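You operate a simulated robot arm through the tools that you are given. There is no shell and no other tool. Be economical: measure what you need, move in short steps, check, and stop when the job is done.

You run a simulated two-armed robot. Do the job below in one go: nothing can be reset, and whatever is moved stays where it is left.

Task
On the squared mat, fold the cream cloth in half and then in half again.

Only the result counts: the job must be done as asked and must still hold three seconds after the hand-in. Knocking over, shifting, dropping, spilling or breaking anything else fails it. Flat cloth is picked up by pressing the open fingertips on it (5 to 10 N) and closing them slowly along it; thin cloth reads only 2 to 8 mm in the jaws.

Robot
Two 7-joint arms with two-finger parallel grippers on one trunk, on a base that drives. Base frame: it is fixed to the floor where the robot stands at the start and does not move with it; the origin is under the middle of the robot, x ahead of it, y to its left, z up. Lengths are in mm, angles in degrees, forces in N, time in s.
The left shoulder is at the start at [70, 134, 1176], the right one opposite. Places, roughly: squared mat [500, -100, 900]. Payload 1.57 kg a hand.
Tool frame (each hand has its own): the origin (TCP) lies between the finger pads and is the grasp point; the fingertips stand 30 mm ahead of it; z points along the fingers, y is the line along which they close. The gripper opens to 80 mm. The fingers are 17 mm wide and 12 mm thick; the gripper's body (40 by 82 mm) begins 80 mm behind the TCP.
Orientation is told as [roll, pitch, yaw] about the base's x, y, z axes, in that order, counted from this pose: with the fingers straight down and closing along the base's y, the tool's x points along the base's -x, its y along +y and its z along -z.

Tools
- The arms move only by the tool nudge_tool. It takes "left_motion", "right_motion" or both (then of equal length, played together; a hand with none holds still); each is a list of rows, each a list of 7 numbers: the shift along the tool's x, y, z in units of 250 mm (1.0 is 250 mm), then the turn, a rotation vector about the tool's x, y, z in units of 180 degrees (1.0 is 180 degrees), then the finger opening in mm, from 0 to 80. In form: [[dx, dy, dz, rx, ry, rz, jaw], ...]. A call has 1 to 8 rows; each row is the pose to reach, as a shift and turn from the pose commanded when the call began, along the tool's axes at that moment. A call with a number of a shift or a turn outside -1 to 1 is refused whole. Each row takes 0.2 s and may step no farther than 50 mm and 8.6 degrees from the row before; otherwise, or with a gripper value out of range, the whole call is refused. Where a pose cannot be reached the arm comes as near as it can. A force on the tool above 40 N (or 10 N above the force at the start of the call, whichever is more), or a blocked arm, ends the call early, and 0.2 s more pass. The fingers move at their own pace (about 153 mm/s each) and stop on an object; they squeeze with about 35 N. The grip force told is the motor's: it shows also when the fingers shut on nothing. Time passes only in rows, and 0.2 s behind the last, so rows that repeat a pose let the fingers close. The reply holds the time, the measured pose of the TCP, the force on the tool along the base axes, the opening and the grip force, in the units named above and with some noise, and new pictures: "views" is both (left out), scene, wrist or none (wrist: the cameras of the hands that moved).
- Cameras (640 x 400 px; columns grow to the right, rows downward): "scene" is now at [133.5, -0.5, 1372.5]; the picture's right is [-0.12, -0.99, 0.00], its down [-0.78, 0.09, -0.62] and it looks along [0.61, -0.07, -0.79] (base axes); focal length 283 px, centre (320, 200). "left" rides on the left gripper at [72, 7, -122] in its tool frame; the picture's right is [-0.09, 1.00, 0.00], its down [-0.84, -0.08, -0.54] and it looks along [-0.54, -0.05, 0.84] (tool axes); focal length 238 px, centre (320, 200). "right" rides on the right gripper at [72, -7, -122] in its tool frame; the picture's right is [0.09, 1.00, 0.00], its down [-0.84, 0.08, -0.54] and it looks along [-0.54, 0.05, 0.84] (tool axes); focal length 238 px, centre (320, 200).
- move_column(by): slides the trunk up (or, below 0, down) by that many mm; the arms and the scene camera ride with it, the base frame stays. It gives what a move gives, with no picture.
- base_move(legs): drives the robot by 1 to 6 legs, each [ahead, left, turn to the left] in mm, mm and degrees, along the robot's own axes; the way and the turn of a leg run together, so that a leg with both is an arc; at most 1500 mm and 180 degrees a leg. The arms and the cameras ride along, it lands a little off, and it stops where it bumps. It gives what a move gives, and a new picture of the scene camera.
- head_to(pan, tilt): turns the head with the scene camera to pan (to the left, within 86 degrees either way) and tilt (down, from -29 to 69), counted from straight ahead of the robot. It gives what a move gives, and a new picture of the scene camera.
- measure_at(camera, pixels): for up to 12 pixels [column, row] of the newest picture of that camera ("zoom" is the newest enlarged one), the place [x, y, z] in the base frame of the surface seen there, good to about 2 mm, but the place of the scene camera against the robot may be out by one fixed shift of up to 18 mm in any direction. It takes no simulated time.
- inspect(camera, box): a new picture of the part [left, top, right, bottom] of that camera's present view, enlarged. It takes no simulated time.
- sign_off(): hands the job in; it is judged then, once.

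Work in short steps. Measure before you move; look again where a grasp or a placing could have gone wrong, and mend it. You have 80 turns and 170 pictures in all, those below and enlarged ones among them. Open the grippers and draw the arms clear of the work before you hand the job in, unless the task says otherwise; then end with one line.

The tools are called after "Call:" by a JSON object that holds its "method" and its "body". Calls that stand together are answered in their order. nudge_tool: Moves the arms, as the interface text tells. Its arguments: {"type":"object","properties":{"left_motion":{"type":"array"},"right_motion":{"type":"array"},"views":{"type":"string","enum":["both","scene","wrist","none"]}},"required":[]} The other tools are called the same way: move_column (by) slides the trunk up or down; base_move (legs) drives the base; head_to (pan, tilt) turns the head that bears the scene camera; measure_at (camera, pixels) gives the place of the surface under pixels of a picture; inspect (camera, box) takes an enlarged picture of a part of a camera's view; sign_off () hands the job in.

At the start:

```text
time_s: 0.0
left_tool_pos: [501.7, 198.4, 1041.9]
left_tcp_rot: [0.1, 0.1, 0.0]
left_wrist_force: [0.5, -0.3, -0.2]
left_finger_gap: 80.2
left_finger_force: 0.1
right_tool_pos: [420.8, -207.7, 1056.2]
right_tcp_rot: [0.1, 0.0, 0.0]
right_wrist_force: [-0.2, -0.6, -0.3]
right_finger_gap: 80.1
right_finger_force: 0.1
trunk travel left (down, up): [-750.0, 190.0]
robot x, y, heading: [-0.9, -1.9, -0.2]
head pan, tilt: [-6.8, 52.0]
```

scene: 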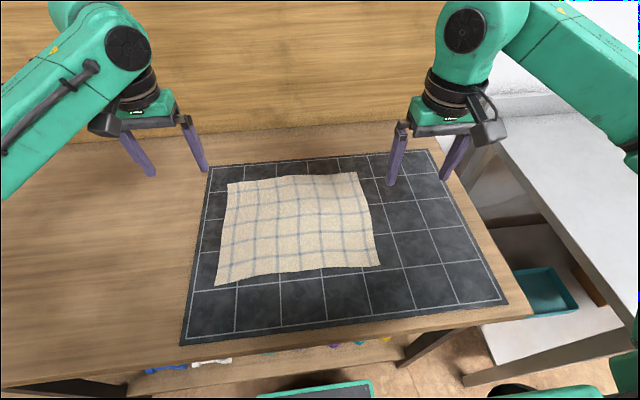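
right: 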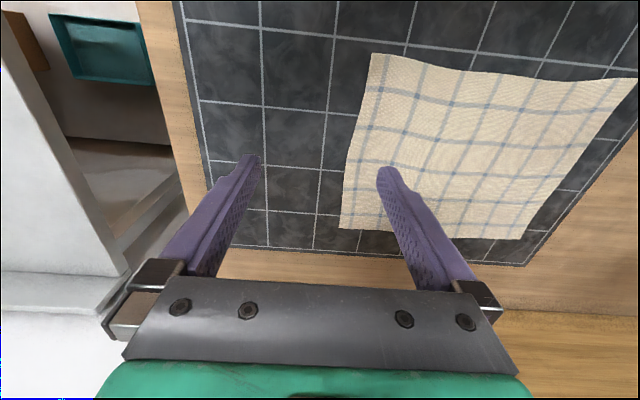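
left: 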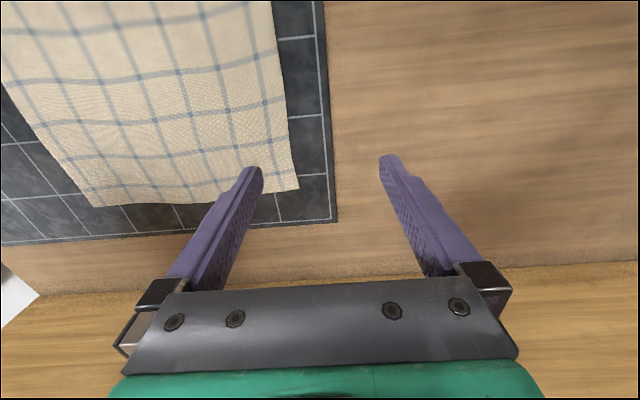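

The cream cloth lies with corners at about (228,183), (358,173), (379,265), (216,284) in the scene. I measure these there and in the wrist cameras.

Call:
{"method": "measure_at", "body": {"camera": "scene", "pixels": [[230, 185], [357, 174], [378, 263], [218, 282], [293, 177], [300, 270], [369, 215], [223, 235], [209, 166], [433, 151], [506, 302], [182, 343]]}}

Call:
{"method": "measure_at", "body": {"camera": "right", "pixels": [[373, 56], [342, 227], [523, 237], [632, 80], [430, 233], [500, 74]]}}

Call:
{"method": "measure_at", "body": {"camera": "left", "pixels": [[296, 187], [97, 204], [270, 5], [200, 200]]}}

```text
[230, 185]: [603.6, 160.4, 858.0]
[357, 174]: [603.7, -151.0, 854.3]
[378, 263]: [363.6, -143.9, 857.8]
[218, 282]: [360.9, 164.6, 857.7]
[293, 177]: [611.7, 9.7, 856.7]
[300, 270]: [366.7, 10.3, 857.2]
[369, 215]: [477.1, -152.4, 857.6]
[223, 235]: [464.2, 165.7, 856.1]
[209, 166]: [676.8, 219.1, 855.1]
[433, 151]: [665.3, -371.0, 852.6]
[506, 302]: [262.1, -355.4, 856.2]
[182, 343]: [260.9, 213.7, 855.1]
```

```text
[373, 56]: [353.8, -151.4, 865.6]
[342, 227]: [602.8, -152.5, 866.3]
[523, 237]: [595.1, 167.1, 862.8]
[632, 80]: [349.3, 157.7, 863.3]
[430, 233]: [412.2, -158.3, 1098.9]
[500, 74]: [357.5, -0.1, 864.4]
```

```text
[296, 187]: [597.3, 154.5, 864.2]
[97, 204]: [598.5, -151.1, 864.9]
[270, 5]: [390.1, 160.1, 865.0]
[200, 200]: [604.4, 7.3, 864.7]
```

The cloth spans about x 353–603, y -152–160, at z≈865. I plan to fold the far edge onto the near edge with both hands, so I first hover both hands over the far corners with jaws at 30.

Call:
{"method": "nudge_tool", "body": {"left_motion": [[-0.058, -0.046, 0.071, 0, 0, 0, 70], [-0.115, -0.091, 0.143, 0, 0, 0, 60], [-0.173, -0.137, 0.214, 0, 0, 0, 50], [-0.23, -0.183, 0.285, 0, 0, 0, 40], [-0.288, -0.228, 0.357, 0, 0, 0, 30], [-0.345, -0.274, 0.428, 0, 0, 0, 30]], "right_motion": [[-0.113, 0.053, 0.081, 0, 0, 0, 70], [-0.226, 0.106, 0.162, 0, 0, 0, 60], [-0.339, 0.16, 0.243, 0, 0, 0, 50], [-0.451, 0.213, 0.323, 0, 0, 0, 40], [-0.564, 0.266, 0.404, 0, 0, 0, 30], [-0.677, 0.319, 0.485, 0, 0, 0, 30]]}}

```text
time_s: 1.4
left_tool_pos: [588.4, 131.3, 934.7]
left_tcp_rot: [-0.1, 0.2, 0.1]
left_wrist_force: [-0.2, 0.0, 0.0]
left_finger_gap: 30.0
left_finger_force: 0.1
right_tool_pos: [591.3, -125.9, 933.4]
right_tcp_rot: [-0.1, 0.1, 0.1]
right_wrist_force: [0.4, -0.2, 0.0]
right_finger_gap: 30.1
right_finger_force: 0.1
trunk travel left (down, up): [-750.0, 190.0]
robot x, y, heading: [1.4, 2.3, -0.2]
head pan, tilt: [-6.8, 52.0]
```

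scene: 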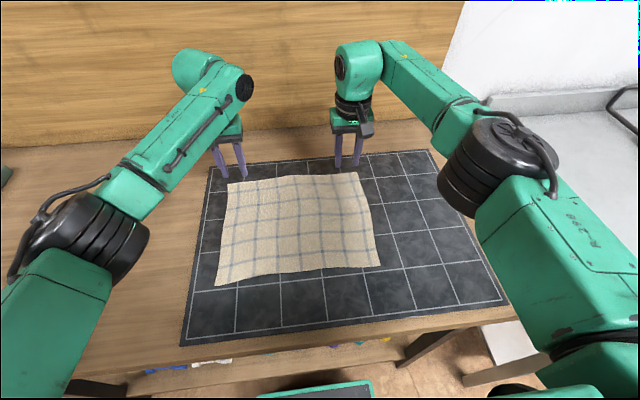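
right: 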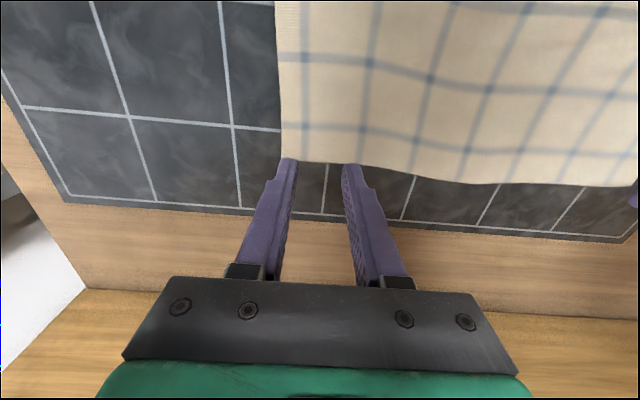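
left: 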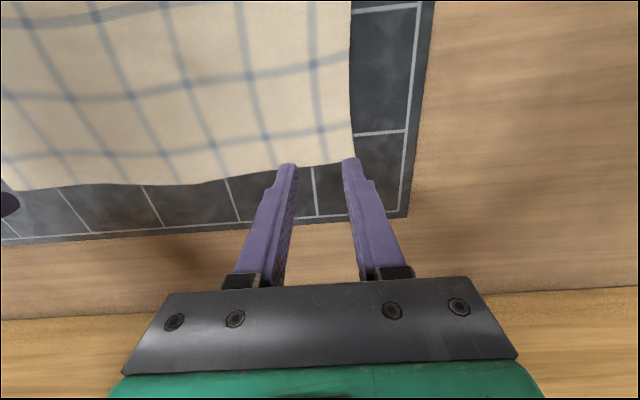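

Tips hover about 15 mm inside the far edge by geometry. I check the corner places from the wrist cameras before pressing.

Call:
{"method": "measure_at", "body": {"camera": "left", "pixels": [[351, 158], [270, 168], [335, 150], [380, 150]]}}

Call:
{"method": "measure_at", "body": {"camera": "right", "pixels": [[284, 150], [320, 160], [380, 160], [260, 160]]}}

```text
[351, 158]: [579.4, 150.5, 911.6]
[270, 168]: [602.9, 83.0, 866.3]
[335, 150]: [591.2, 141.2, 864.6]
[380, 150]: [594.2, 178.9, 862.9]
```

```text
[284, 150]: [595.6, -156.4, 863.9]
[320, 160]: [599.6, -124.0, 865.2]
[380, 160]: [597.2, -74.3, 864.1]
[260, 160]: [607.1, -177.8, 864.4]
```

Edges are at about x=600, so the grasp points are good. I lower both hands to just above the cloth.

Call:
{"method": "nudge_tool", "body": {"left_motion": [[0.012, 0, 0.08, 0, 0, 0, 30], [0.012, 0, 0.14, 0, 0, 0, 30], [0.012, 0, 0.156, 0, 0, 0, 30]], "right_motion": [[0.008, 0, 0.08, 0, 0, 0, 30], [0.008, 0, 0.14, 0, 0, 0, 30], [0.008, 0, 0.152, 0, 0, 0, 30]], "views": "none"}}

```text
time_s: 2.2
left_tool_pos: [584.4, 130.3, 897.8]
left_tcp_rot: [0.0, 0.0, 0.1]
left_wrist_force: [0.8, -0.4, 0.3]
left_finger_gap: 30.0
left_finger_force: 0.1
right_tool_pos: [587.9, -126.6, 894.9]
right_tcp_rot: [-0.1, 0.1, 0.0]
right_wrist_force: [-0.5, 0.0, -0.2]
right_finger_gap: 30.2
right_finger_force: 0.1
trunk travel left (down, up): [-750.0, 190.0]
robot x, y, heading: [1.5, 1.5, -0.1]
head pan, tilt: [-6.8, 52.0]
```

No contact yet; I go down 3 mm more on each side.

Call:
{"method": "nudge_tool", "body": {"left_motion": [[0, 0, 0.008, 0, 0, 0, 30], [0, 0, 0.014, 0, 0, 0, 30]], "right_motion": [[0, 0, 0.006, 0, 0, 0, 30], [0, 0, 0.01, 0, 0, 0, 30]], "views": "none"}}

```text
time_s: 2.8
left_tool_pos: [584.4, 130.9, 894.0]
left_tcp_rot: [0.0, -0.1, -0.2]
left_wrist_force: [2.8, 0.0, 4.6]
left_finger_gap: 30.0
left_finger_force: 0.6
right_tool_pos: [587.5, -126.8, 893.8]
right_tcp_rot: [0.1, -0.1, -0.1]
right_wrist_force: [0.6, -0.5, 6.3]
right_finger_gap: 30.0
right_finger_force: 0.0
trunk travel left (down, up): [-750.0, 190.0]
robot x, y, heading: [1.5, -2.3, -0.2]
head pan, tilt: [-6.8, 52.0]
```

Contact at 4.6 N and 6.3 N. I press a touch more on the left and close both slowly.

Call:
{"method": "nudge_tool", "body": {"left_motion": [[0, 0, 0.003, 0, 0, 0, 26], [0, 0, 0.003, 0, 0, 0, 22], [0, 0, 0.003, 0, 0, 0, 18], [0, 0, 0.003, 0, 0, 0, 14], [0, 0, 0.003, 0, 0, 0, 10], [0, 0, 0.003, 0, 0, 0, 6], [0, 0, 0.003, 0, 0, 0, 2], [0, 0, 0.003, 0, 0, 0, 0]], "right_motion": [[0, 0, 0.001, 0, 0, 0, 26], [0, 0, 0.001, 0, 0, 0, 22], [0, 0, 0.001, 0, 0, 0, 18], [0, 0, 0.001, 0, 0, 0, 14], [0, 0, 0.001, 0, 0, 0, 10], [0, 0, 0.001, 0, 0, 0, 6], [0, 0, 0.001, 0, 0, 0, 2], [0, 0, 0.001, 0, 0, 0, 0]]}}

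```text
time_s: 4.6
left_tool_pos: [581.0, 130.1, 894.7]
left_tcp_rot: [-0.1, -0.2, 0.0]
left_wrist_force: [1.5, -2.8, 18.6]
left_finger_gap: 1.9
left_finger_force: 24.1
right_tool_pos: [586.9, -124.9, 895.2]
right_tcp_rot: [0.1, -0.3, -0.1]
right_wrist_force: [-0.4, 7.4, 0.4]
right_finger_gap: 2.0
right_finger_force: 23.9
trunk travel left (down, up): [-750.0, 190.0]
robot x, y, heading: [-1.5, 2.6, -0.1]
head pan, tilt: [-6.8, 52.0]
```

scene: 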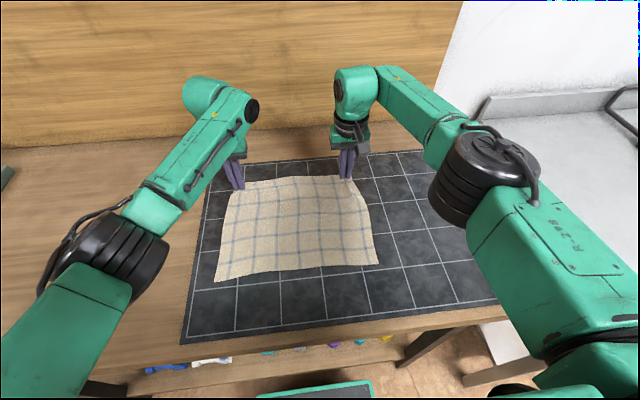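
right: 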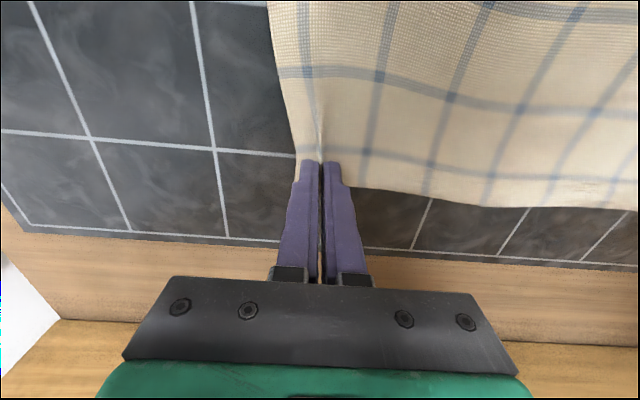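
left: 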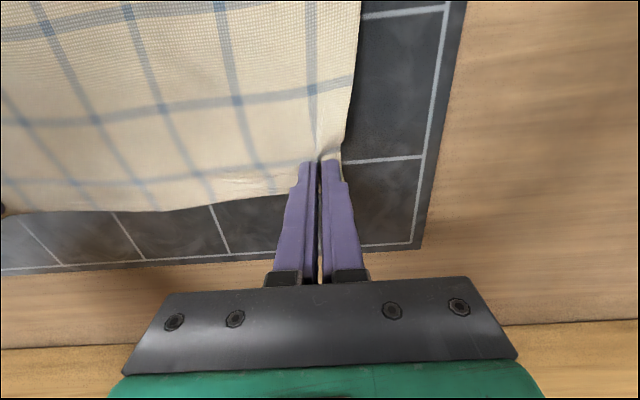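

Both jaws read 2 mm with a pinched ridge visible at (318,155). I lift 50 mm to check the hold.

Call:
{"method": "nudge_tool", "body": {"left_motion": [[0.02, 0, -0.1, 0, 0, 0, 0], [0.06, 0, -0.2, 0, 0, 0, 0]], "right_motion": [[0.02, 0, -0.1, 0, 0, 0, 0], [0.06, 0, -0.2, 0, 0, 0, 0]]}}

```text
time_s: 5.2
left_tool_pos: [566.7, 130.1, 944.1]
left_tcp_rot: [-0.1, 0.0, 0.0]
left_wrist_force: [1.3, -11.1, -0.1]
left_finger_gap: 2.0
left_finger_force: 23.7
right_tool_pos: [573.3, -126.3, 944.6]
right_tcp_rot: [0.1, -0.1, -0.1]
right_wrist_force: [0.2, 9.8, 0.3]
right_finger_gap: 2.1
right_finger_force: 23.4
trunk travel left (down, up): [-750.0, 190.0]
robot x, y, heading: [-0.5, 0.8, -0.1]
head pan, tilt: [-6.8, 52.0]
```

scene: 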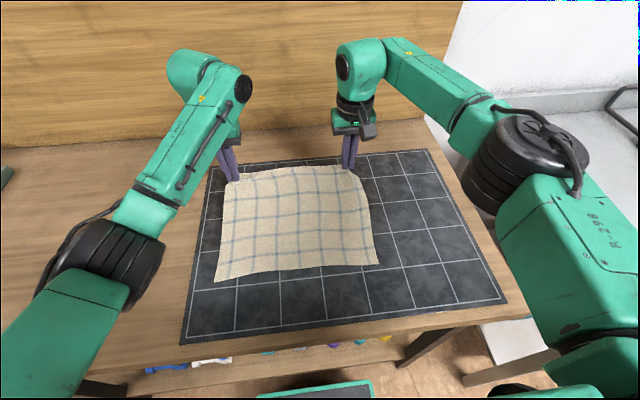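
right: 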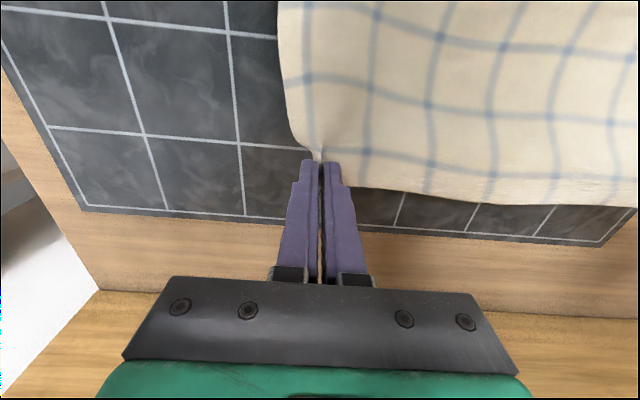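
left: 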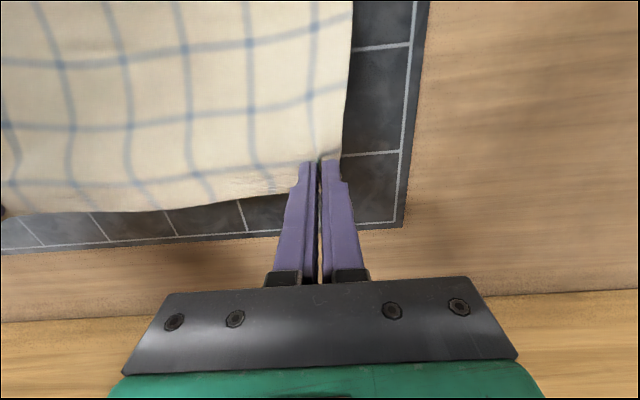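

The hold works, but flipping this edge toward the robot would need fingers pointing backward. Folding the near edge away (fingers tilting ahead) is cleaner, so I put this edge back down flat and release it.

Call:
{"method": "nudge_tool", "body": {"left_motion": [[-0.04, 0, 0.1, 0, 0, 0, 0], [-0.06, 0, 0.19, 0, 0, 0, 0], [-0.06, 0, 0.198, 0, 0, 0, 10], [-0.06, 0, 0.198, 0, 0, 0, 20], [-0.06, 0, 0.198, 0, 0, 0, 32], [-0.06, 0, 0.1, 0, 0, 0, 40], [-0.06, 0, 0, 0, 0, 0, 40], [-0.06, 0, -0.1, 0, 0, 0, 40]], "right_motion": [[-0.04, 0, 0.1, 0, 0, 0, 0], [-0.06, 0, 0.19, 0, 0, 0, 0], [-0.06, 0, 0.198, 0, 0, 0, 10], [-0.06, 0, 0.198, 0, 0, 0, 20], [-0.06, 0, 0.198, 0, 0, 0, 32], [-0.06, 0, 0.1, 0, 0, 0, 40], [-0.06, 0, 0, 0, 0, 0, 40], [-0.06, 0, -0.1, 0, 0, 0, 40]]}}

```text
time_s: 7.0
left_tool_pos: [583.6, 130.1, 967.8]
left_tcp_rot: [-0.1, 0.1, 0.1]
left_wrist_force: [-0.9, 0.6, 0.1]
left_finger_gap: 40.0
left_finger_force: 0.0
right_tool_pos: [588.0, -128.8, 968.7]
right_tcp_rot: [0.0, 0.1, -0.1]
right_wrist_force: [-0.3, 0.0, 0.1]
right_finger_gap: 40.1
right_finger_force: 0.0
trunk travel left (down, up): [-750.0, 190.0]
robot x, y, heading: [-0.4, -0.0, 0.2]
head pan, tilt: [-6.8, 52.0]
```

scene: 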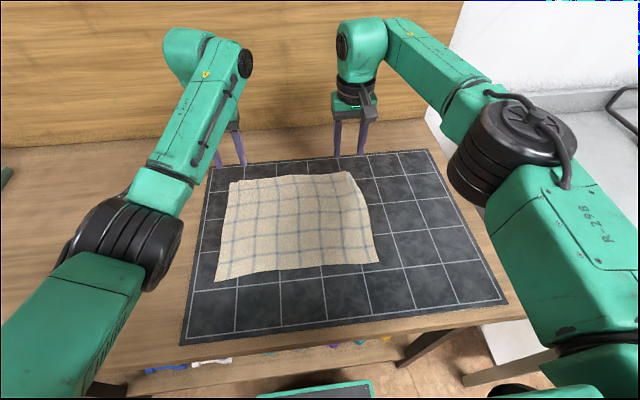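
right: 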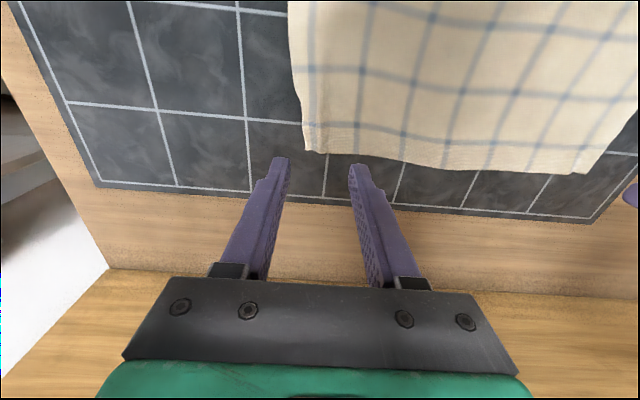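
left: 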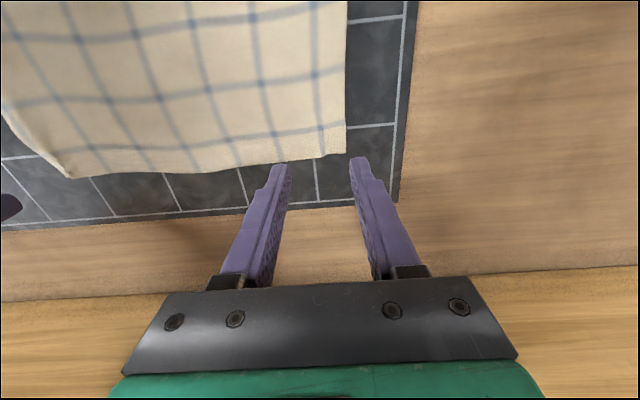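

The cloth relaxed nearly flat, with the right far corner pulled in slightly. I measure it all again.

Call:
{"method": "measure_at", "body": {"camera": "right", "pixels": [[306, 147], [440, 166], [572, 172], [297, 60]]}}

Call:
{"method": "measure_at", "body": {"camera": "left", "pixels": [[343, 150], [200, 168], [75, 174], [344, 60]]}}

Call:
{"method": "measure_at", "body": {"camera": "scene", "pixels": [[230, 184], [350, 174], [378, 261], [218, 279], [366, 205], [374, 240], [222, 235], [300, 269]]}}

Call:
{"method": "inspect", "body": {"camera": "scene", "box": [180, 150, 420, 300]}}

```text
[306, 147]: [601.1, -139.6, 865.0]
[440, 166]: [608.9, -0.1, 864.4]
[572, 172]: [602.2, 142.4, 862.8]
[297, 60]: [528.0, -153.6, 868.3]
```

```text
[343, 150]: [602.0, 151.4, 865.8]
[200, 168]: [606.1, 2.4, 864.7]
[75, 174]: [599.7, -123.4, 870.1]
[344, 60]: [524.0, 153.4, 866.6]
```

```text
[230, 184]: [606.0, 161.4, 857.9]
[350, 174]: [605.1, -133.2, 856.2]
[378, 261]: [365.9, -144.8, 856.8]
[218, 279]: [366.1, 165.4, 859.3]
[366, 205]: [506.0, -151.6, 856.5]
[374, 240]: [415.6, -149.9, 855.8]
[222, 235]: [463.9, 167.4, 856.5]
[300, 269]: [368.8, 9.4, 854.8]
```

```text
2.67 times, centred on (300, 225) of scene
```

zoom: 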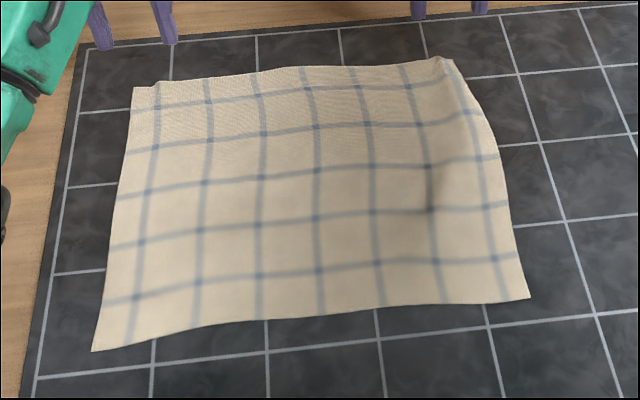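

The far right corner sits about 13 mm in. I press it with the closed right fingers and slide it outward 14 mm, while the left hand moves off toward the near-left corner hover.

Call:
{"method": "nudge_tool", "body": {"right_motion": [[0, 0.016, 0.1, 0, 0, 0, 20], [0, 0.016, 0.2, 0, 0, 0, 0], [0, 0.016, 0.28, 0, 0, 0, 0], [0, 0.016, 0.299, 0, 0, 0, 0], [0, -0.012, 0.301, 0, 0, 0, 0], [0, -0.048, 0.301, 0, 0, 0, 0], [0, -0.048, 0.2, 0, 0, 0, 0], [0, -0.048, 0.0, 0, 0, 0, 20]], "left_motion": [[0.12, 0, -0.08, 0, 0, 0, 40], [0.25, 0, -0.12, 0, 0, 0, 40], [0.38, 0, -0.12, 0, 0, 0, 40], [0.5, 0, -0.1, 0, 0, 0, 30], [0.63, 0, -0.05, 0, 0, 0, 30], [0.75, 0, 0.03, 0, 0, 0, 30], [0.85, 0, 0.1, 0, 0, 0, 30], [0.867, 0, 0.13, 0, 0, 0, 30]]}}

```text
time_s: 8.8
left_tool_pos: [365.8, 129.9, 934.4]
left_tcp_rot: [-0.1, 0.0, -0.1]
left_wrist_force: [0.3, 0.1, -0.5]
left_finger_gap: 30.1
left_finger_force: 0.1
right_tool_pos: [591.0, -140.6, 969.1]
right_tcp_rot: [-0.2, -0.1, -0.1]
right_wrist_force: [-0.1, -0.1, 1.7]
right_finger_gap: 19.8
right_finger_force: 0.0
trunk travel left (down, up): [-750.0, 190.0]
robot x, y, heading: [-2.3, -0.2, 0.1]
head pan, tilt: [-6.8, 52.0]
```

scene: 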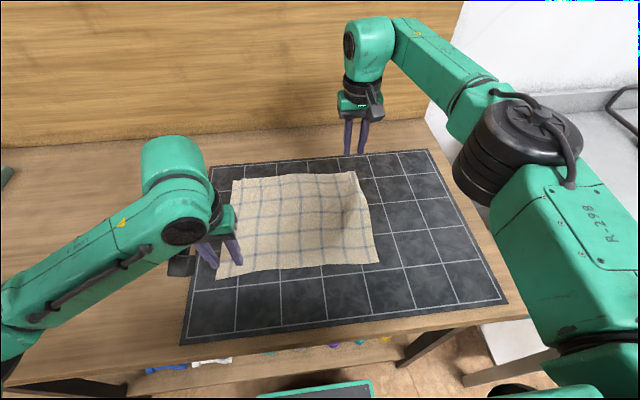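
right: 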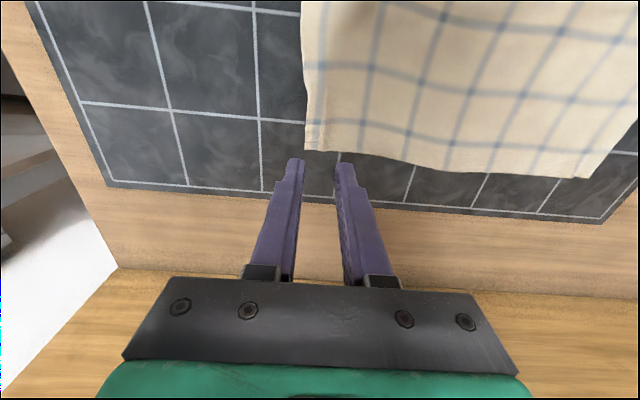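
left: 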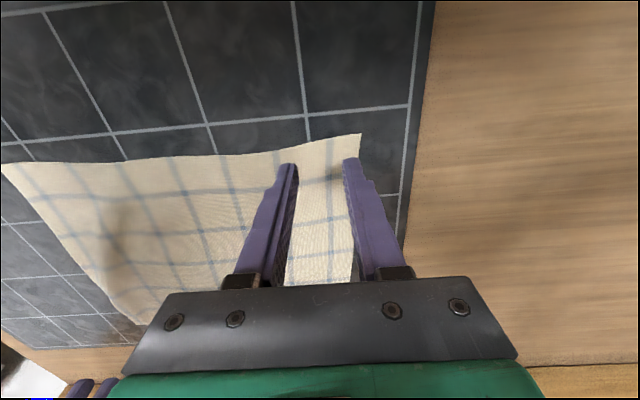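

Call:
{"method": "measure_at", "body": {"camera": "right", "pixels": [[308, 145], [430, 165], [578, 174], [305, 60]]}}

Call:
{"method": "measure_at", "body": {"camera": "left", "pixels": [[357, 138], [320, 145], [8, 166], [240, 157], [125, 162]]}}

Call:
{"method": "inspect", "body": {"camera": "scene", "box": [180, 150, 420, 300]}}

```text
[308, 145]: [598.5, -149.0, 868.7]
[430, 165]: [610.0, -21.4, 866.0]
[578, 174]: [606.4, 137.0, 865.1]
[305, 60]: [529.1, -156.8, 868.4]
```

```text
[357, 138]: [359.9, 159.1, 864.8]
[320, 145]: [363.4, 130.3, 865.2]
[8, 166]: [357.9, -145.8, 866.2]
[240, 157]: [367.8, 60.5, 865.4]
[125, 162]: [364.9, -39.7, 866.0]
```

```text
2.67 times, centred on (300, 225) of scene
```

zoom: 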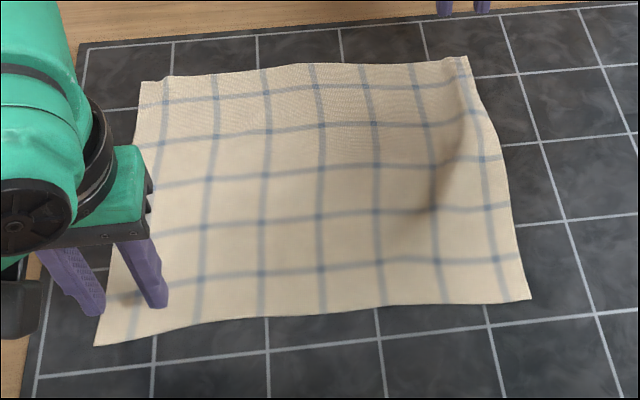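

The far corners are now reasonable (y -149 and 143) and near corners are at (359,159) and (357,-147). I bring the right hand over the near right corner and lower both toward contact height.

Call:
{"method": "nudge_tool", "body": {"right_motion": [[0.15, 0.015, 0, 0, 0, 0, 30], [0.3, 0.03, 0, 0, 0, 0, 30], [0.45, 0.05, 0, 0, 0, 0, 30], [0.6, 0.07, 0.02, 0, 0, 0, 30], [0.75, 0.085, 0.08, 0, 0, 0, 30], [0.872, 0.088, 0.18, 0, 0, 0, 30], [0.872, 0.088, 0.26, 0, 0, 0, 30], [0.872, 0.088, 0.29, 0, 0, 0, 30]], "left_motion": [[0, 0, 0, 0, 0, 0, 30], [0, 0, 0, 0, 0, 0, 30], [0, 0, 0, 0, 0, 0, 30], [-0.02, 0, 0, 0, 0, 0, 30], [-0.034, 0, 0.02, 0, 0, 0, 30], [-0.034, 0, 0.06, 0, 0, 0, 30], [-0.034, 0, 0.12, 0, 0, 0, 30], [-0.034, 0, 0.154, 0, 0, 0, 30]]}}

```text
time_s: 10.6
left_tool_pos: [376.9, 128.8, 896.1]
left_tcp_rot: [-0.1, 0.1, 0.1]
left_wrist_force: [-0.2, -0.2, 0.6]
left_finger_gap: 29.6
left_finger_force: 0.1
right_tool_pos: [371.1, -117.5, 895.9]
right_tcp_rot: [0.0, -0.1, -0.1]
right_wrist_force: [0.3, 0.1, 0.0]
right_finger_gap: 29.9
right_finger_force: 0.0
trunk travel left (down, up): [-750.0, 190.0]
robot x, y, heading: [0.7, 2.9, 0.2]
head pan, tilt: [-6.8, 52.0]
```

scene: 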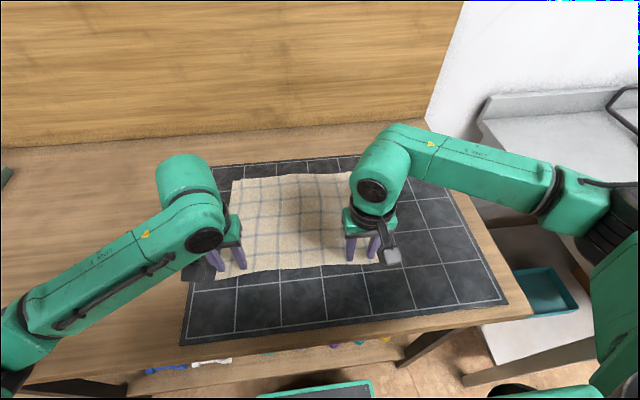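
right: 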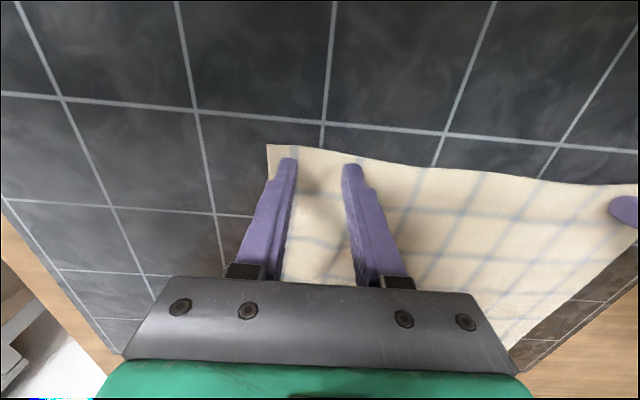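
left: 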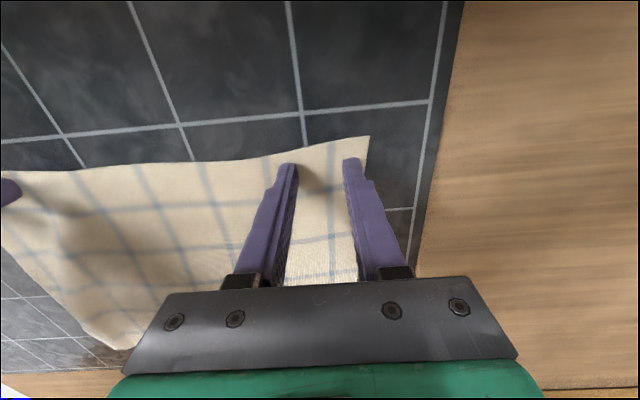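

Both tips are just above the near corners and inside the edges. I press lightly and read the force.

Call:
{"method": "nudge_tool", "body": {"right_motion": [[0, 0, 0.006, 0, 0, 0, 30], [0, 0, 0.01, 0, 0, 0, 30]], "left_motion": [[0.008, 0.004, 0.006, 0, 0, 0, 30], [0.008, 0.004, 0.01, 0, 0, 0, 30]], "views": "none"}}

```text
time_s: 11.2
left_tool_pos: [374.0, 132.4, 894.6]
left_tcp_rot: [0.0, 0.0, 0.0]
left_wrist_force: [0.6, 0.2, 0.6]
left_finger_gap: 29.7
left_finger_force: 0.1
right_tool_pos: [370.3, -117.8, 895.1]
right_tcp_rot: [0.0, -0.1, 0.0]
right_wrist_force: [-1.6, -1.7, 5.5]
right_finger_gap: 30.1
right_finger_force: 0.0
trunk travel left (down, up): [-750.0, 190.0]
robot x, y, heading: [-1.4, 0.8, 0.1]
head pan, tilt: [-6.8, 52.0]
```

Right reads 5.5 N; left needs about 1.5 mm more. I lower the left and close both slowly.

Call:
{"method": "nudge_tool", "body": {"right_motion": [[0, 0, 0.001, 0, 0, 0, 30], [0, 0, 0.001, 0, 0, 0, 27], [0, 0, 0.001, 0, 0, 0, 22], [0, 0, 0.001, 0, 0, 0, 17], [0, 0, 0.001, 0, 0, 0, 12], [0, 0, 0.001, 0, 0, 0, 7], [0, 0, 0.001, 0, 0, 0, 2], [0, 0, 0.001, 0, 0, 0, 0]], "left_motion": [[0, 0, 0.007, 0, 0, 0, 30], [0, 0, 0.007, 0, 0, 0, 27], [0, 0, 0.007, 0, 0, 0, 22], [0, 0, 0.007, 0, 0, 0, 17], [0, 0, 0.007, 0, 0, 0, 12], [0, 0, 0.007, 0, 0, 0, 7], [0, 0, 0.007, 0, 0, 0, 2], [0, 0, 0.007, 0, 0, 0, 0]]}}

```text
time_s: 13.0
left_tool_pos: [373.3, 131.2, 893.3]
left_tcp_rot: [-0.1, -0.1, 0.1]
left_wrist_force: [5.2, -3.1, 30.5]
left_finger_gap: 2.3
left_finger_force: 23.9
right_tool_pos: [369.3, -116.4, 895.1]
right_tcp_rot: [0.2, -0.1, 0.0]
right_wrist_force: [-0.4, 10.1, 1.9]
right_finger_gap: 2.1
right_finger_force: 23.0
trunk travel left (down, up): [-750.0, 190.0]
robot x, y, heading: [0.5, 0.2, -0.1]
head pan, tilt: [-6.8, 52.0]
```

scene: 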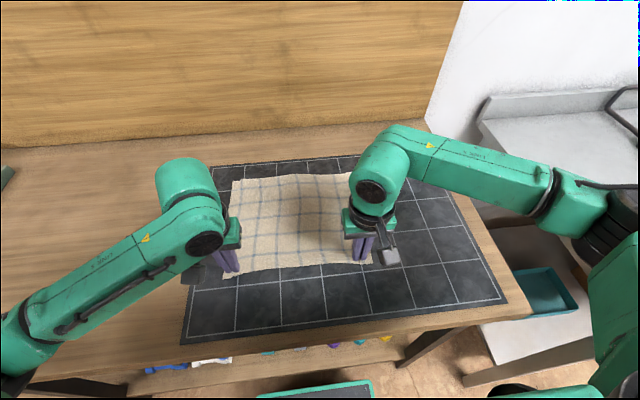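
right: 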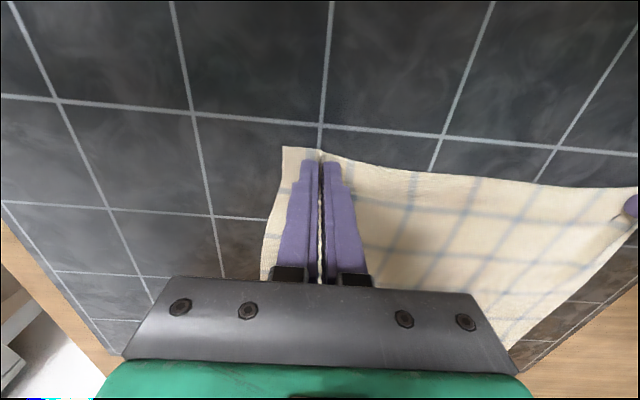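
left: 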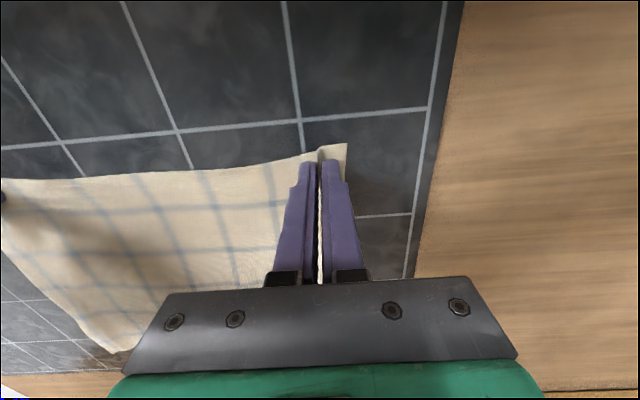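

Both corners are pinched (2 mm gaps). I swing both up along the first half of the fold arc.

Call:
{"method": "nudge_tool", "body": {"right_motion": [[-0.006, 0.004, -0.067, 0, 0, 0, 0], [-0.024, 0.008, -0.131, 0, 0, 0, 0], [-0.054, 0.012, -0.192, 0, 0, 0, 0], [-0.094, 0.012, -0.247, 0, 0, 0, 0], [-0.144, 0.012, -0.294, 0, 0, 0, 0], [-0.202, 0.012, -0.332, 0, 0, 0, 0], [-0.266, 0.012, -0.361, 0, 0, 0, 0], [-0.334, 0.012, -0.378, 0, 0, 0, 0]], "left_motion": [[-0.006, -0.004, -0.067, 0, 0, 0, 0], [-0.024, -0.008, -0.131, 0, 0, 0, 0], [-0.054, -0.012, -0.192, 0, 0, 0, 0], [-0.094, -0.012, -0.247, 0, 0, 0, 0], [-0.144, -0.012, -0.294, 0, 0, 0, 0], [-0.202, -0.012, -0.332, 0, 0, 0, 0], [-0.266, -0.012, -0.361, 0, 0, 0, 0], [-0.334, -0.012, -0.378, 0, 0, 0, 0]]}}

```text
time_s: 14.8
left_tool_pos: [459.2, 128.3, 987.9]
left_tcp_rot: [0.0, 0.2, 0.0]
left_wrist_force: [0.4, -3.5, -0.7]
left_finger_gap: 2.1
left_finger_force: 23.5
right_tool_pos: [455.8, -114.4, 987.5]
right_tcp_rot: [0.0, 0.1, 0.0]
right_wrist_force: [-0.2, 3.6, -0.6]
right_finger_gap: 2.1
right_finger_force: 23.6
trunk travel left (down, up): [-750.0, 190.0]
robot x, y, heading: [1.5, 5.1, -0.2]
head pan, tilt: [-6.8, 52.0]
```

scene: 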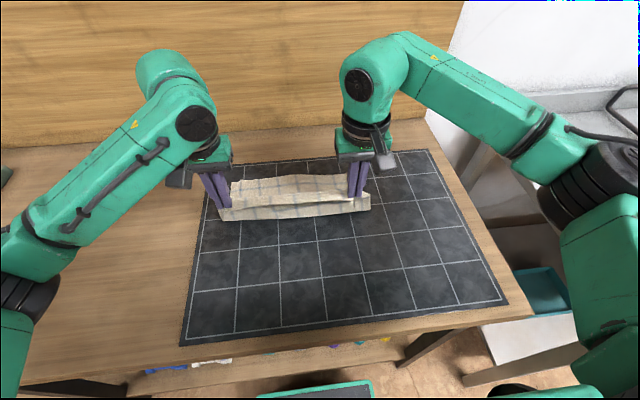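
right: 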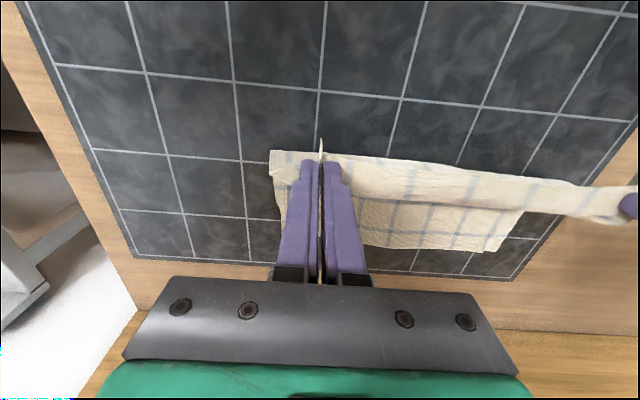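
left: 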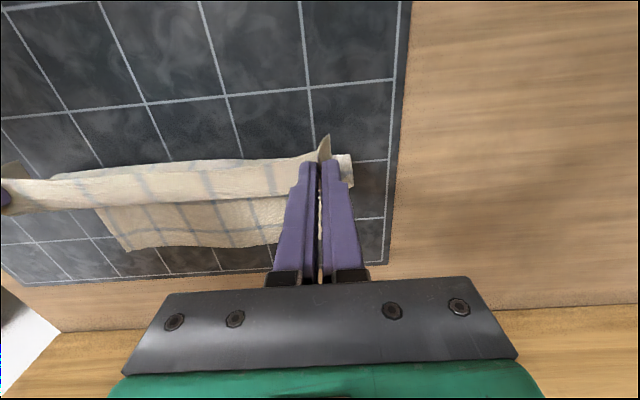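

The cloth hangs evenly in a band between the hands with the crease on the mat. I carry on with the second half of the arc.

Call:
{"method": "nudge_tool", "body": {"right_motion": [[-0.07, 0, -0.006, 0, 0, 0, 0], [-0.14, 0, 0, 0, 0, 0, 0], [-0.208, 0, 0.018, 0, 0, 0, 0], [-0.272, 0, 0.046, 0, 0, 0, 0], [-0.328, 0, 0.084, 0, 0, 0, 0], [-0.38, 0, 0.132, 0, 0, 0, 0], [-0.42, 0, 0.186, 0, 0, 0, 0], [-0.46, 0, 0.278, 0, 0, 0, 0]], "left_motion": [[-0.07, 0, -0.006, 0, 0, 0, 0], [-0.14, 0, 0, 0, 0, 0, 0], [-0.208, 0, 0.018, 0, 0, 0, 0], [-0.272, 0, 0.046, 0, 0, 0, 0], [-0.328, 0, 0.084, 0, 0, 0, 0], [-0.38, 0, 0.132, 0, 0, 0, 0], [-0.42, 0, 0.186, 0, 0, 0, 0], [-0.46, 0, 0.278, 0, 0, 0, 0]]}}

```text
time_s: 16.6
left_tool_pos: [576.0, 128.2, 915.0]
left_tcp_rot: [0.0, 0.1, 0.0]
left_wrist_force: [-0.1, -2.9, 0.2]
left_finger_gap: 2.2
left_finger_force: 23.7
right_tool_pos: [570.7, -113.8, 917.3]
right_tcp_rot: [0.0, 0.0, 0.0]
right_wrist_force: [0.5, 2.0, 0.1]
right_finger_gap: 2.0
right_finger_force: 24.4
trunk travel left (down, up): [-750.0, 190.0]
robot x, y, heading: [2.5, 6.6, 0.1]
head pan, tilt: [-6.8, 52.0]
```

scene: 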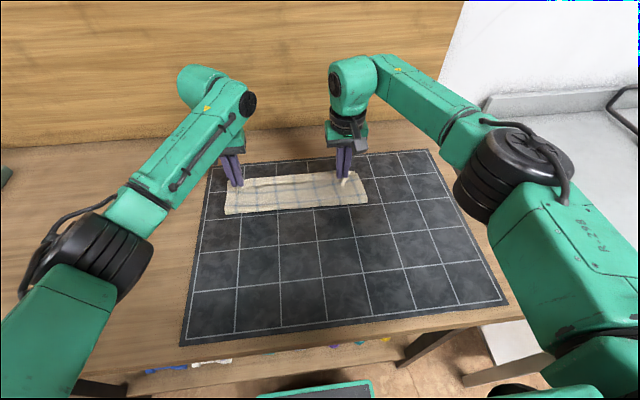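
right: 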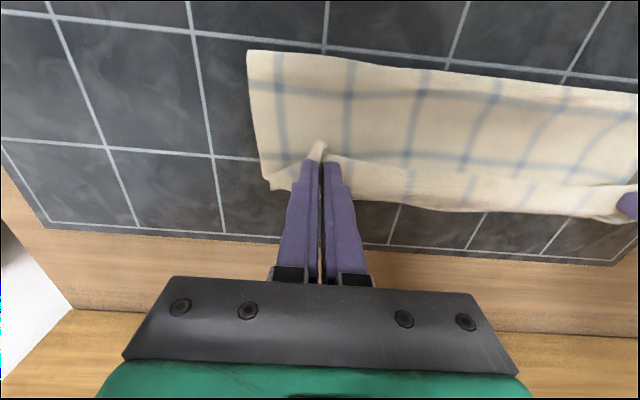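
left: 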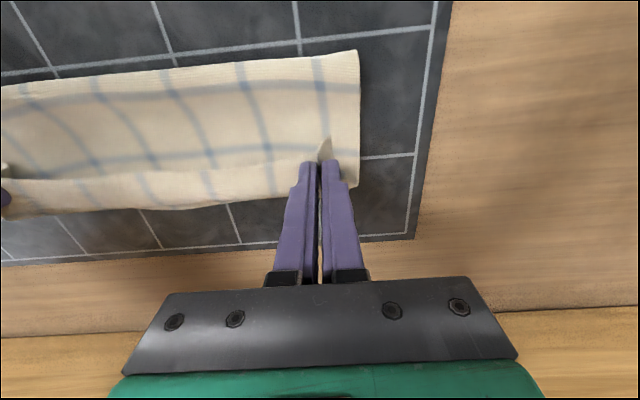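

The fold looks very good. I measure the fold line and the edges before lowering.

Call:
{"method": "measure_at", "body": {"camera": "right", "pixels": [[252, 55], [400, 67], [450, 165], [450, 200], [272, 185], [560, 215]]}}

Call:
{"method": "measure_at", "body": {"camera": "left", "pixels": [[355, 56], [350, 180], [150, 185], [150, 203], [230, 160], [230, 190]]}}

Call:
{"method": "inspect", "body": {"camera": "left", "box": [100, 100, 420, 300]}}

```text
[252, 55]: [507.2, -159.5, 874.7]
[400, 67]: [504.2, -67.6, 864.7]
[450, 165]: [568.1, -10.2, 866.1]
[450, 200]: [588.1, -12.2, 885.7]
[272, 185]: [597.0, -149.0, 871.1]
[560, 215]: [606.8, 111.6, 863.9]
```

```text
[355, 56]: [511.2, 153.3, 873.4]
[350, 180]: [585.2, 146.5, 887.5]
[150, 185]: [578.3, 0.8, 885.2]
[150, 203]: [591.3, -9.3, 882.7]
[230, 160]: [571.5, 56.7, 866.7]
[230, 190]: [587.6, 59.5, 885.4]
```

```text
2.00 times, centred on (260, 200) of left
```

zoom: 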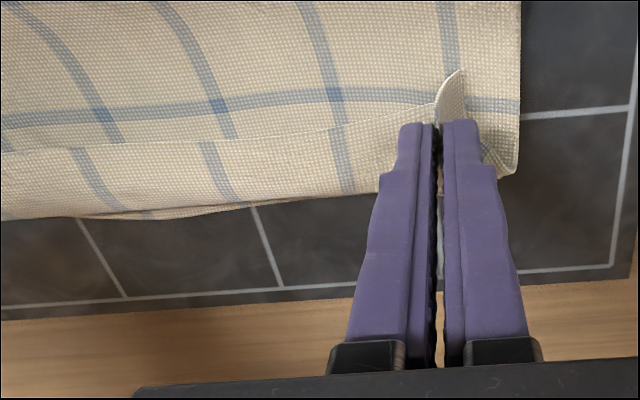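

As expected, a hem of about 18 mm lies rolled back on top along the edge. I lower, release gently, lift and look; then I'll roll that hem forward.

Call:
{"method": "nudge_tool", "body": {"right_motion": [[-0.01, 0, 0.03, 0, 0, 0, 0], [-0.02, 0, 0.06, 0, 0, 0, 0], [-0.02, 0, 0.065, 0, 0, 0, 8], [-0.02, 0, 0.065, 0, 0, 0, 18], [-0.02, 0, 0.065, 0, 0, 0, 28], [-0.02, 0, 0, 0, 0, 0, 28], [-0.02, 0, -0.1, 0, 0, 0, 28], [-0.02, 0, -0.2, 0, 0, 0, 28]], "left_motion": [[-0.01, 0, 0.03, 0, 0, 0, 0], [-0.02, 0, 0.055, 0, 0, 0, 0], [-0.02, 0, 0.06, 0, 0, 0, 8], [-0.02, 0, 0.06, 0, 0, 0, 18], [-0.02, 0, 0.06, 0, 0, 0, 28], [-0.02, 0, 0, 0, 0, 0, 28], [-0.02, 0, -0.1, 0, 0, 0, 28], [-0.02, 0, -0.2, 0, 0, 0, 28]]}}

Call:
{"method": "inspect", "body": {"camera": "scene", "box": [200, 150, 400, 275]}}

```text
time_s: 18.4
left_tool_pos: [578.6, 130.4, 968.0]
left_tcp_rot: [-0.1, 0.2, 0.0]
left_wrist_force: [0.1, -0.2, -0.2]
left_finger_gap: 28.1
left_finger_force: 0.0
right_tool_pos: [573.1, -113.0, 967.4]
right_tcp_rot: [0.0, 0.0, 0.0]
right_wrist_force: [-0.8, 0.5, 0.3]
right_finger_gap: 28.0
right_finger_force: 0.0
trunk travel left (down, up): [-750.0, 190.0]
robot x, y, heading: [-1.0, 1.9, 0.1]
head pan, tilt: [-6.8, 52.0]
```

scene: 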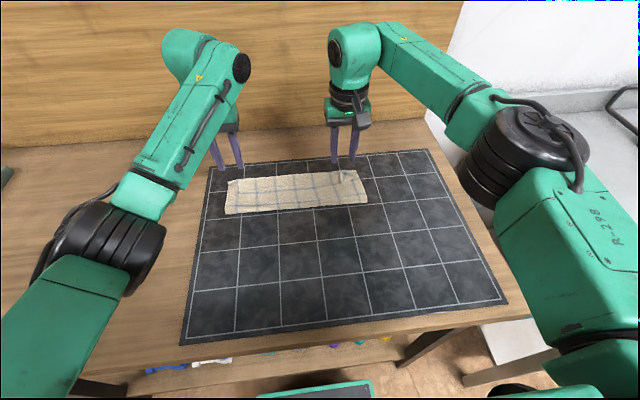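
right: 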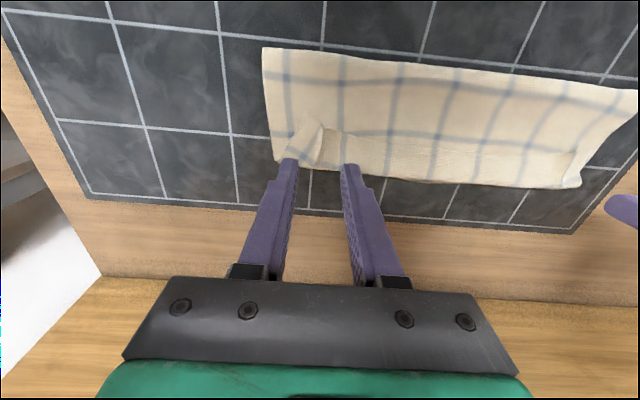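
left: 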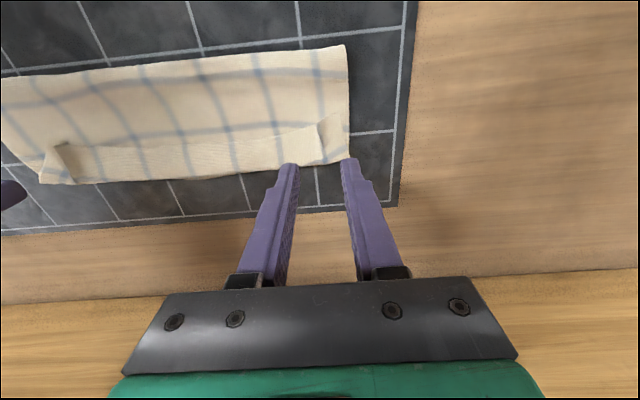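

```text
3.20 times, centred on (300, 212) of scene
```

zoom: 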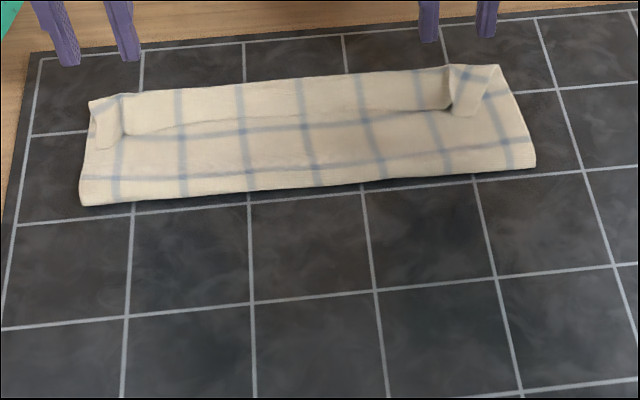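

The hem is about 25–30 mm wide and lies rolled toward me. I measure its edges to plan unrolling.

Call:
{"method": "measure_at", "body": {"camera": "right", "pixels": [[266, 52], [330, 128], [350, 138], [350, 172], [450, 147], [450, 180], [570, 152], [575, 185], [282, 160], [630, 95]]}}

Call:
{"method": "measure_at", "body": {"camera": "left", "pixels": [[345, 48], [348, 158], [322, 115], [310, 130], [310, 162], [200, 145], [200, 174], [60, 148], [48, 180]]}}

Call:
{"method": "inspect", "body": {"camera": "right", "box": [240, 30, 640, 280]}}

```text
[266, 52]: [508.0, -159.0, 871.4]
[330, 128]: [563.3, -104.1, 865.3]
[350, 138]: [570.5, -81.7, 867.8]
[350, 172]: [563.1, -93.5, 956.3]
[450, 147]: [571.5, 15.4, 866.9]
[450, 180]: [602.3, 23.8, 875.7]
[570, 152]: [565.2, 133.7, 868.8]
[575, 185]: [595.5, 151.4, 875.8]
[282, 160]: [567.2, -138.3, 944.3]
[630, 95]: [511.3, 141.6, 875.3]
```

```text
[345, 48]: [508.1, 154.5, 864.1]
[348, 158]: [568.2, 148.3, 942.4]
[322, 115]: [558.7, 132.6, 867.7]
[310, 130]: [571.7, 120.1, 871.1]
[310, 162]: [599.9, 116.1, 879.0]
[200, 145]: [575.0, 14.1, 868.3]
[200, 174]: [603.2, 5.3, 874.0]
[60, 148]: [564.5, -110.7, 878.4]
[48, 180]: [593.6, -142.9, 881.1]
```

```text
1.60 times, centred on (440, 155) of right
```

zoom: 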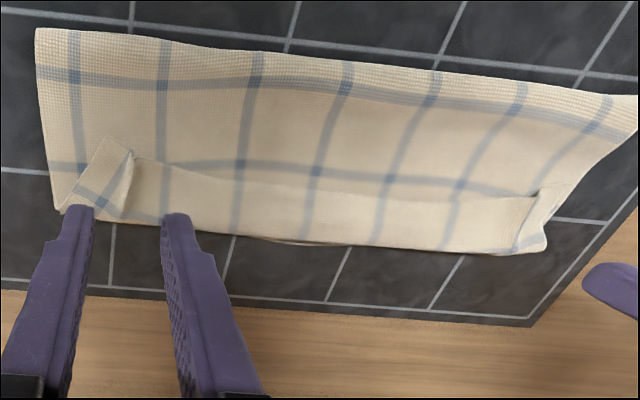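

If unrolled, the edge would overhang the lower edge, where I can regrip it as a single layer with the right orientation and re-lay it exactly. First I push the hem's free edge forward with four open fingertips to flip it over.

Call:
{"method": "nudge_tool", "body": {"left_motion": [[0.13, -0.12, 0, 0, 0, 0, 80], [0.13, -0.12, 0.12, 0, 0, 0, 80], [0.13, -0.12, 0.24, 0, 0, 0, 80], [0.13, -0.12, 0.277, 0, 0, 0, 80], [0.08, -0.12, 0.277, 0, 0, 0, 80], [0.03, -0.12, 0.275, 0, 0, 0, 80], [-0.02, -0.12, 0.27, 0, 0, 0, 80], [-0.06, -0.12, 0.26, 0, 0, 0, 80]], "right_motion": [[0.108, 0.084, 0, 0, 0, 0, 80], [0.108, 0.084, 0.12, 0, 0, 0, 80], [0.108, 0.084, 0.24, 0, 0, 0, 80], [0.108, 0.084, 0.275, 0, 0, 0, 80], [0.058, 0.084, 0.275, 0, 0, 0, 80], [0.008, 0.084, 0.273, 0, 0, 0, 80], [-0.042, 0.084, 0.268, 0, 0, 0, 80], [-0.082, 0.084, 0.258, 0, 0, 0, 80]]}}

Call:
{"method": "inspect", "body": {"camera": "scene", "box": [200, 140, 400, 265]}}

```text
time_s: 20.2
left_tool_pos: [592.1, 98.6, 901.5]
left_tcp_rot: [0.0, 0.1, 0.0]
left_wrist_force: [0.2, -0.1, -0.1]
left_finger_gap: 80.0
left_finger_force: 0.1
right_tool_pos: [593.8, -90.9, 903.4]
right_tcp_rot: [0.1, -0.1, 0.0]
right_wrist_force: [0.1, 0.3, 0.3]
right_finger_gap: 79.8
right_finger_force: 0.0
trunk travel left (down, up): [-750.0, 190.0]
robot x, y, heading: [-3.0, 0.4, -0.0]
head pan, tilt: [-6.8, 52.0]
```

scene: 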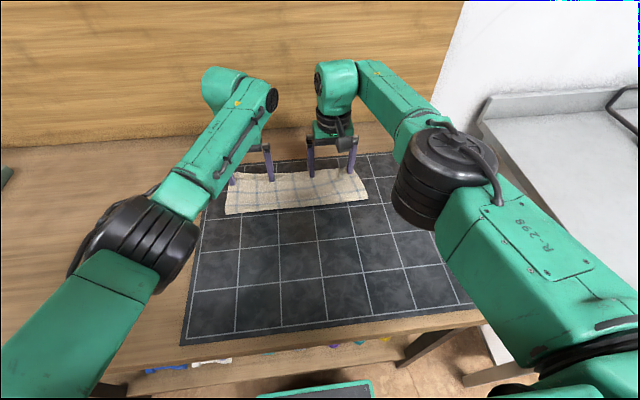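
right: 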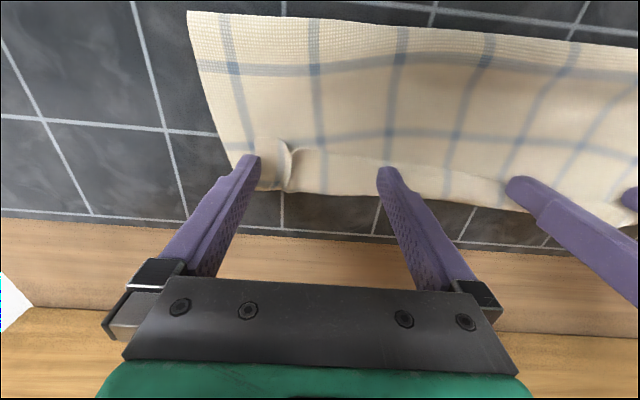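
left: 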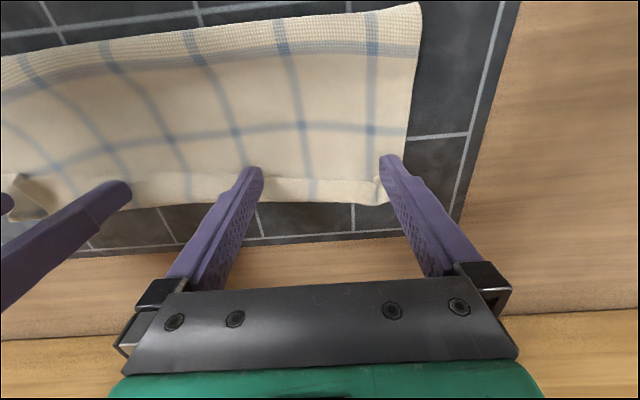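

```text
3.20 times, centred on (300, 202) of scene
```

zoom: 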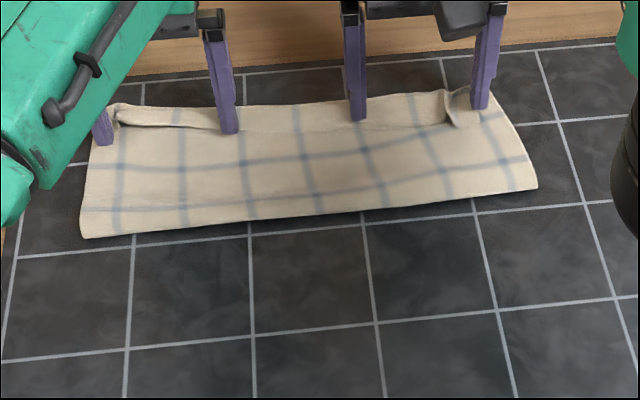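

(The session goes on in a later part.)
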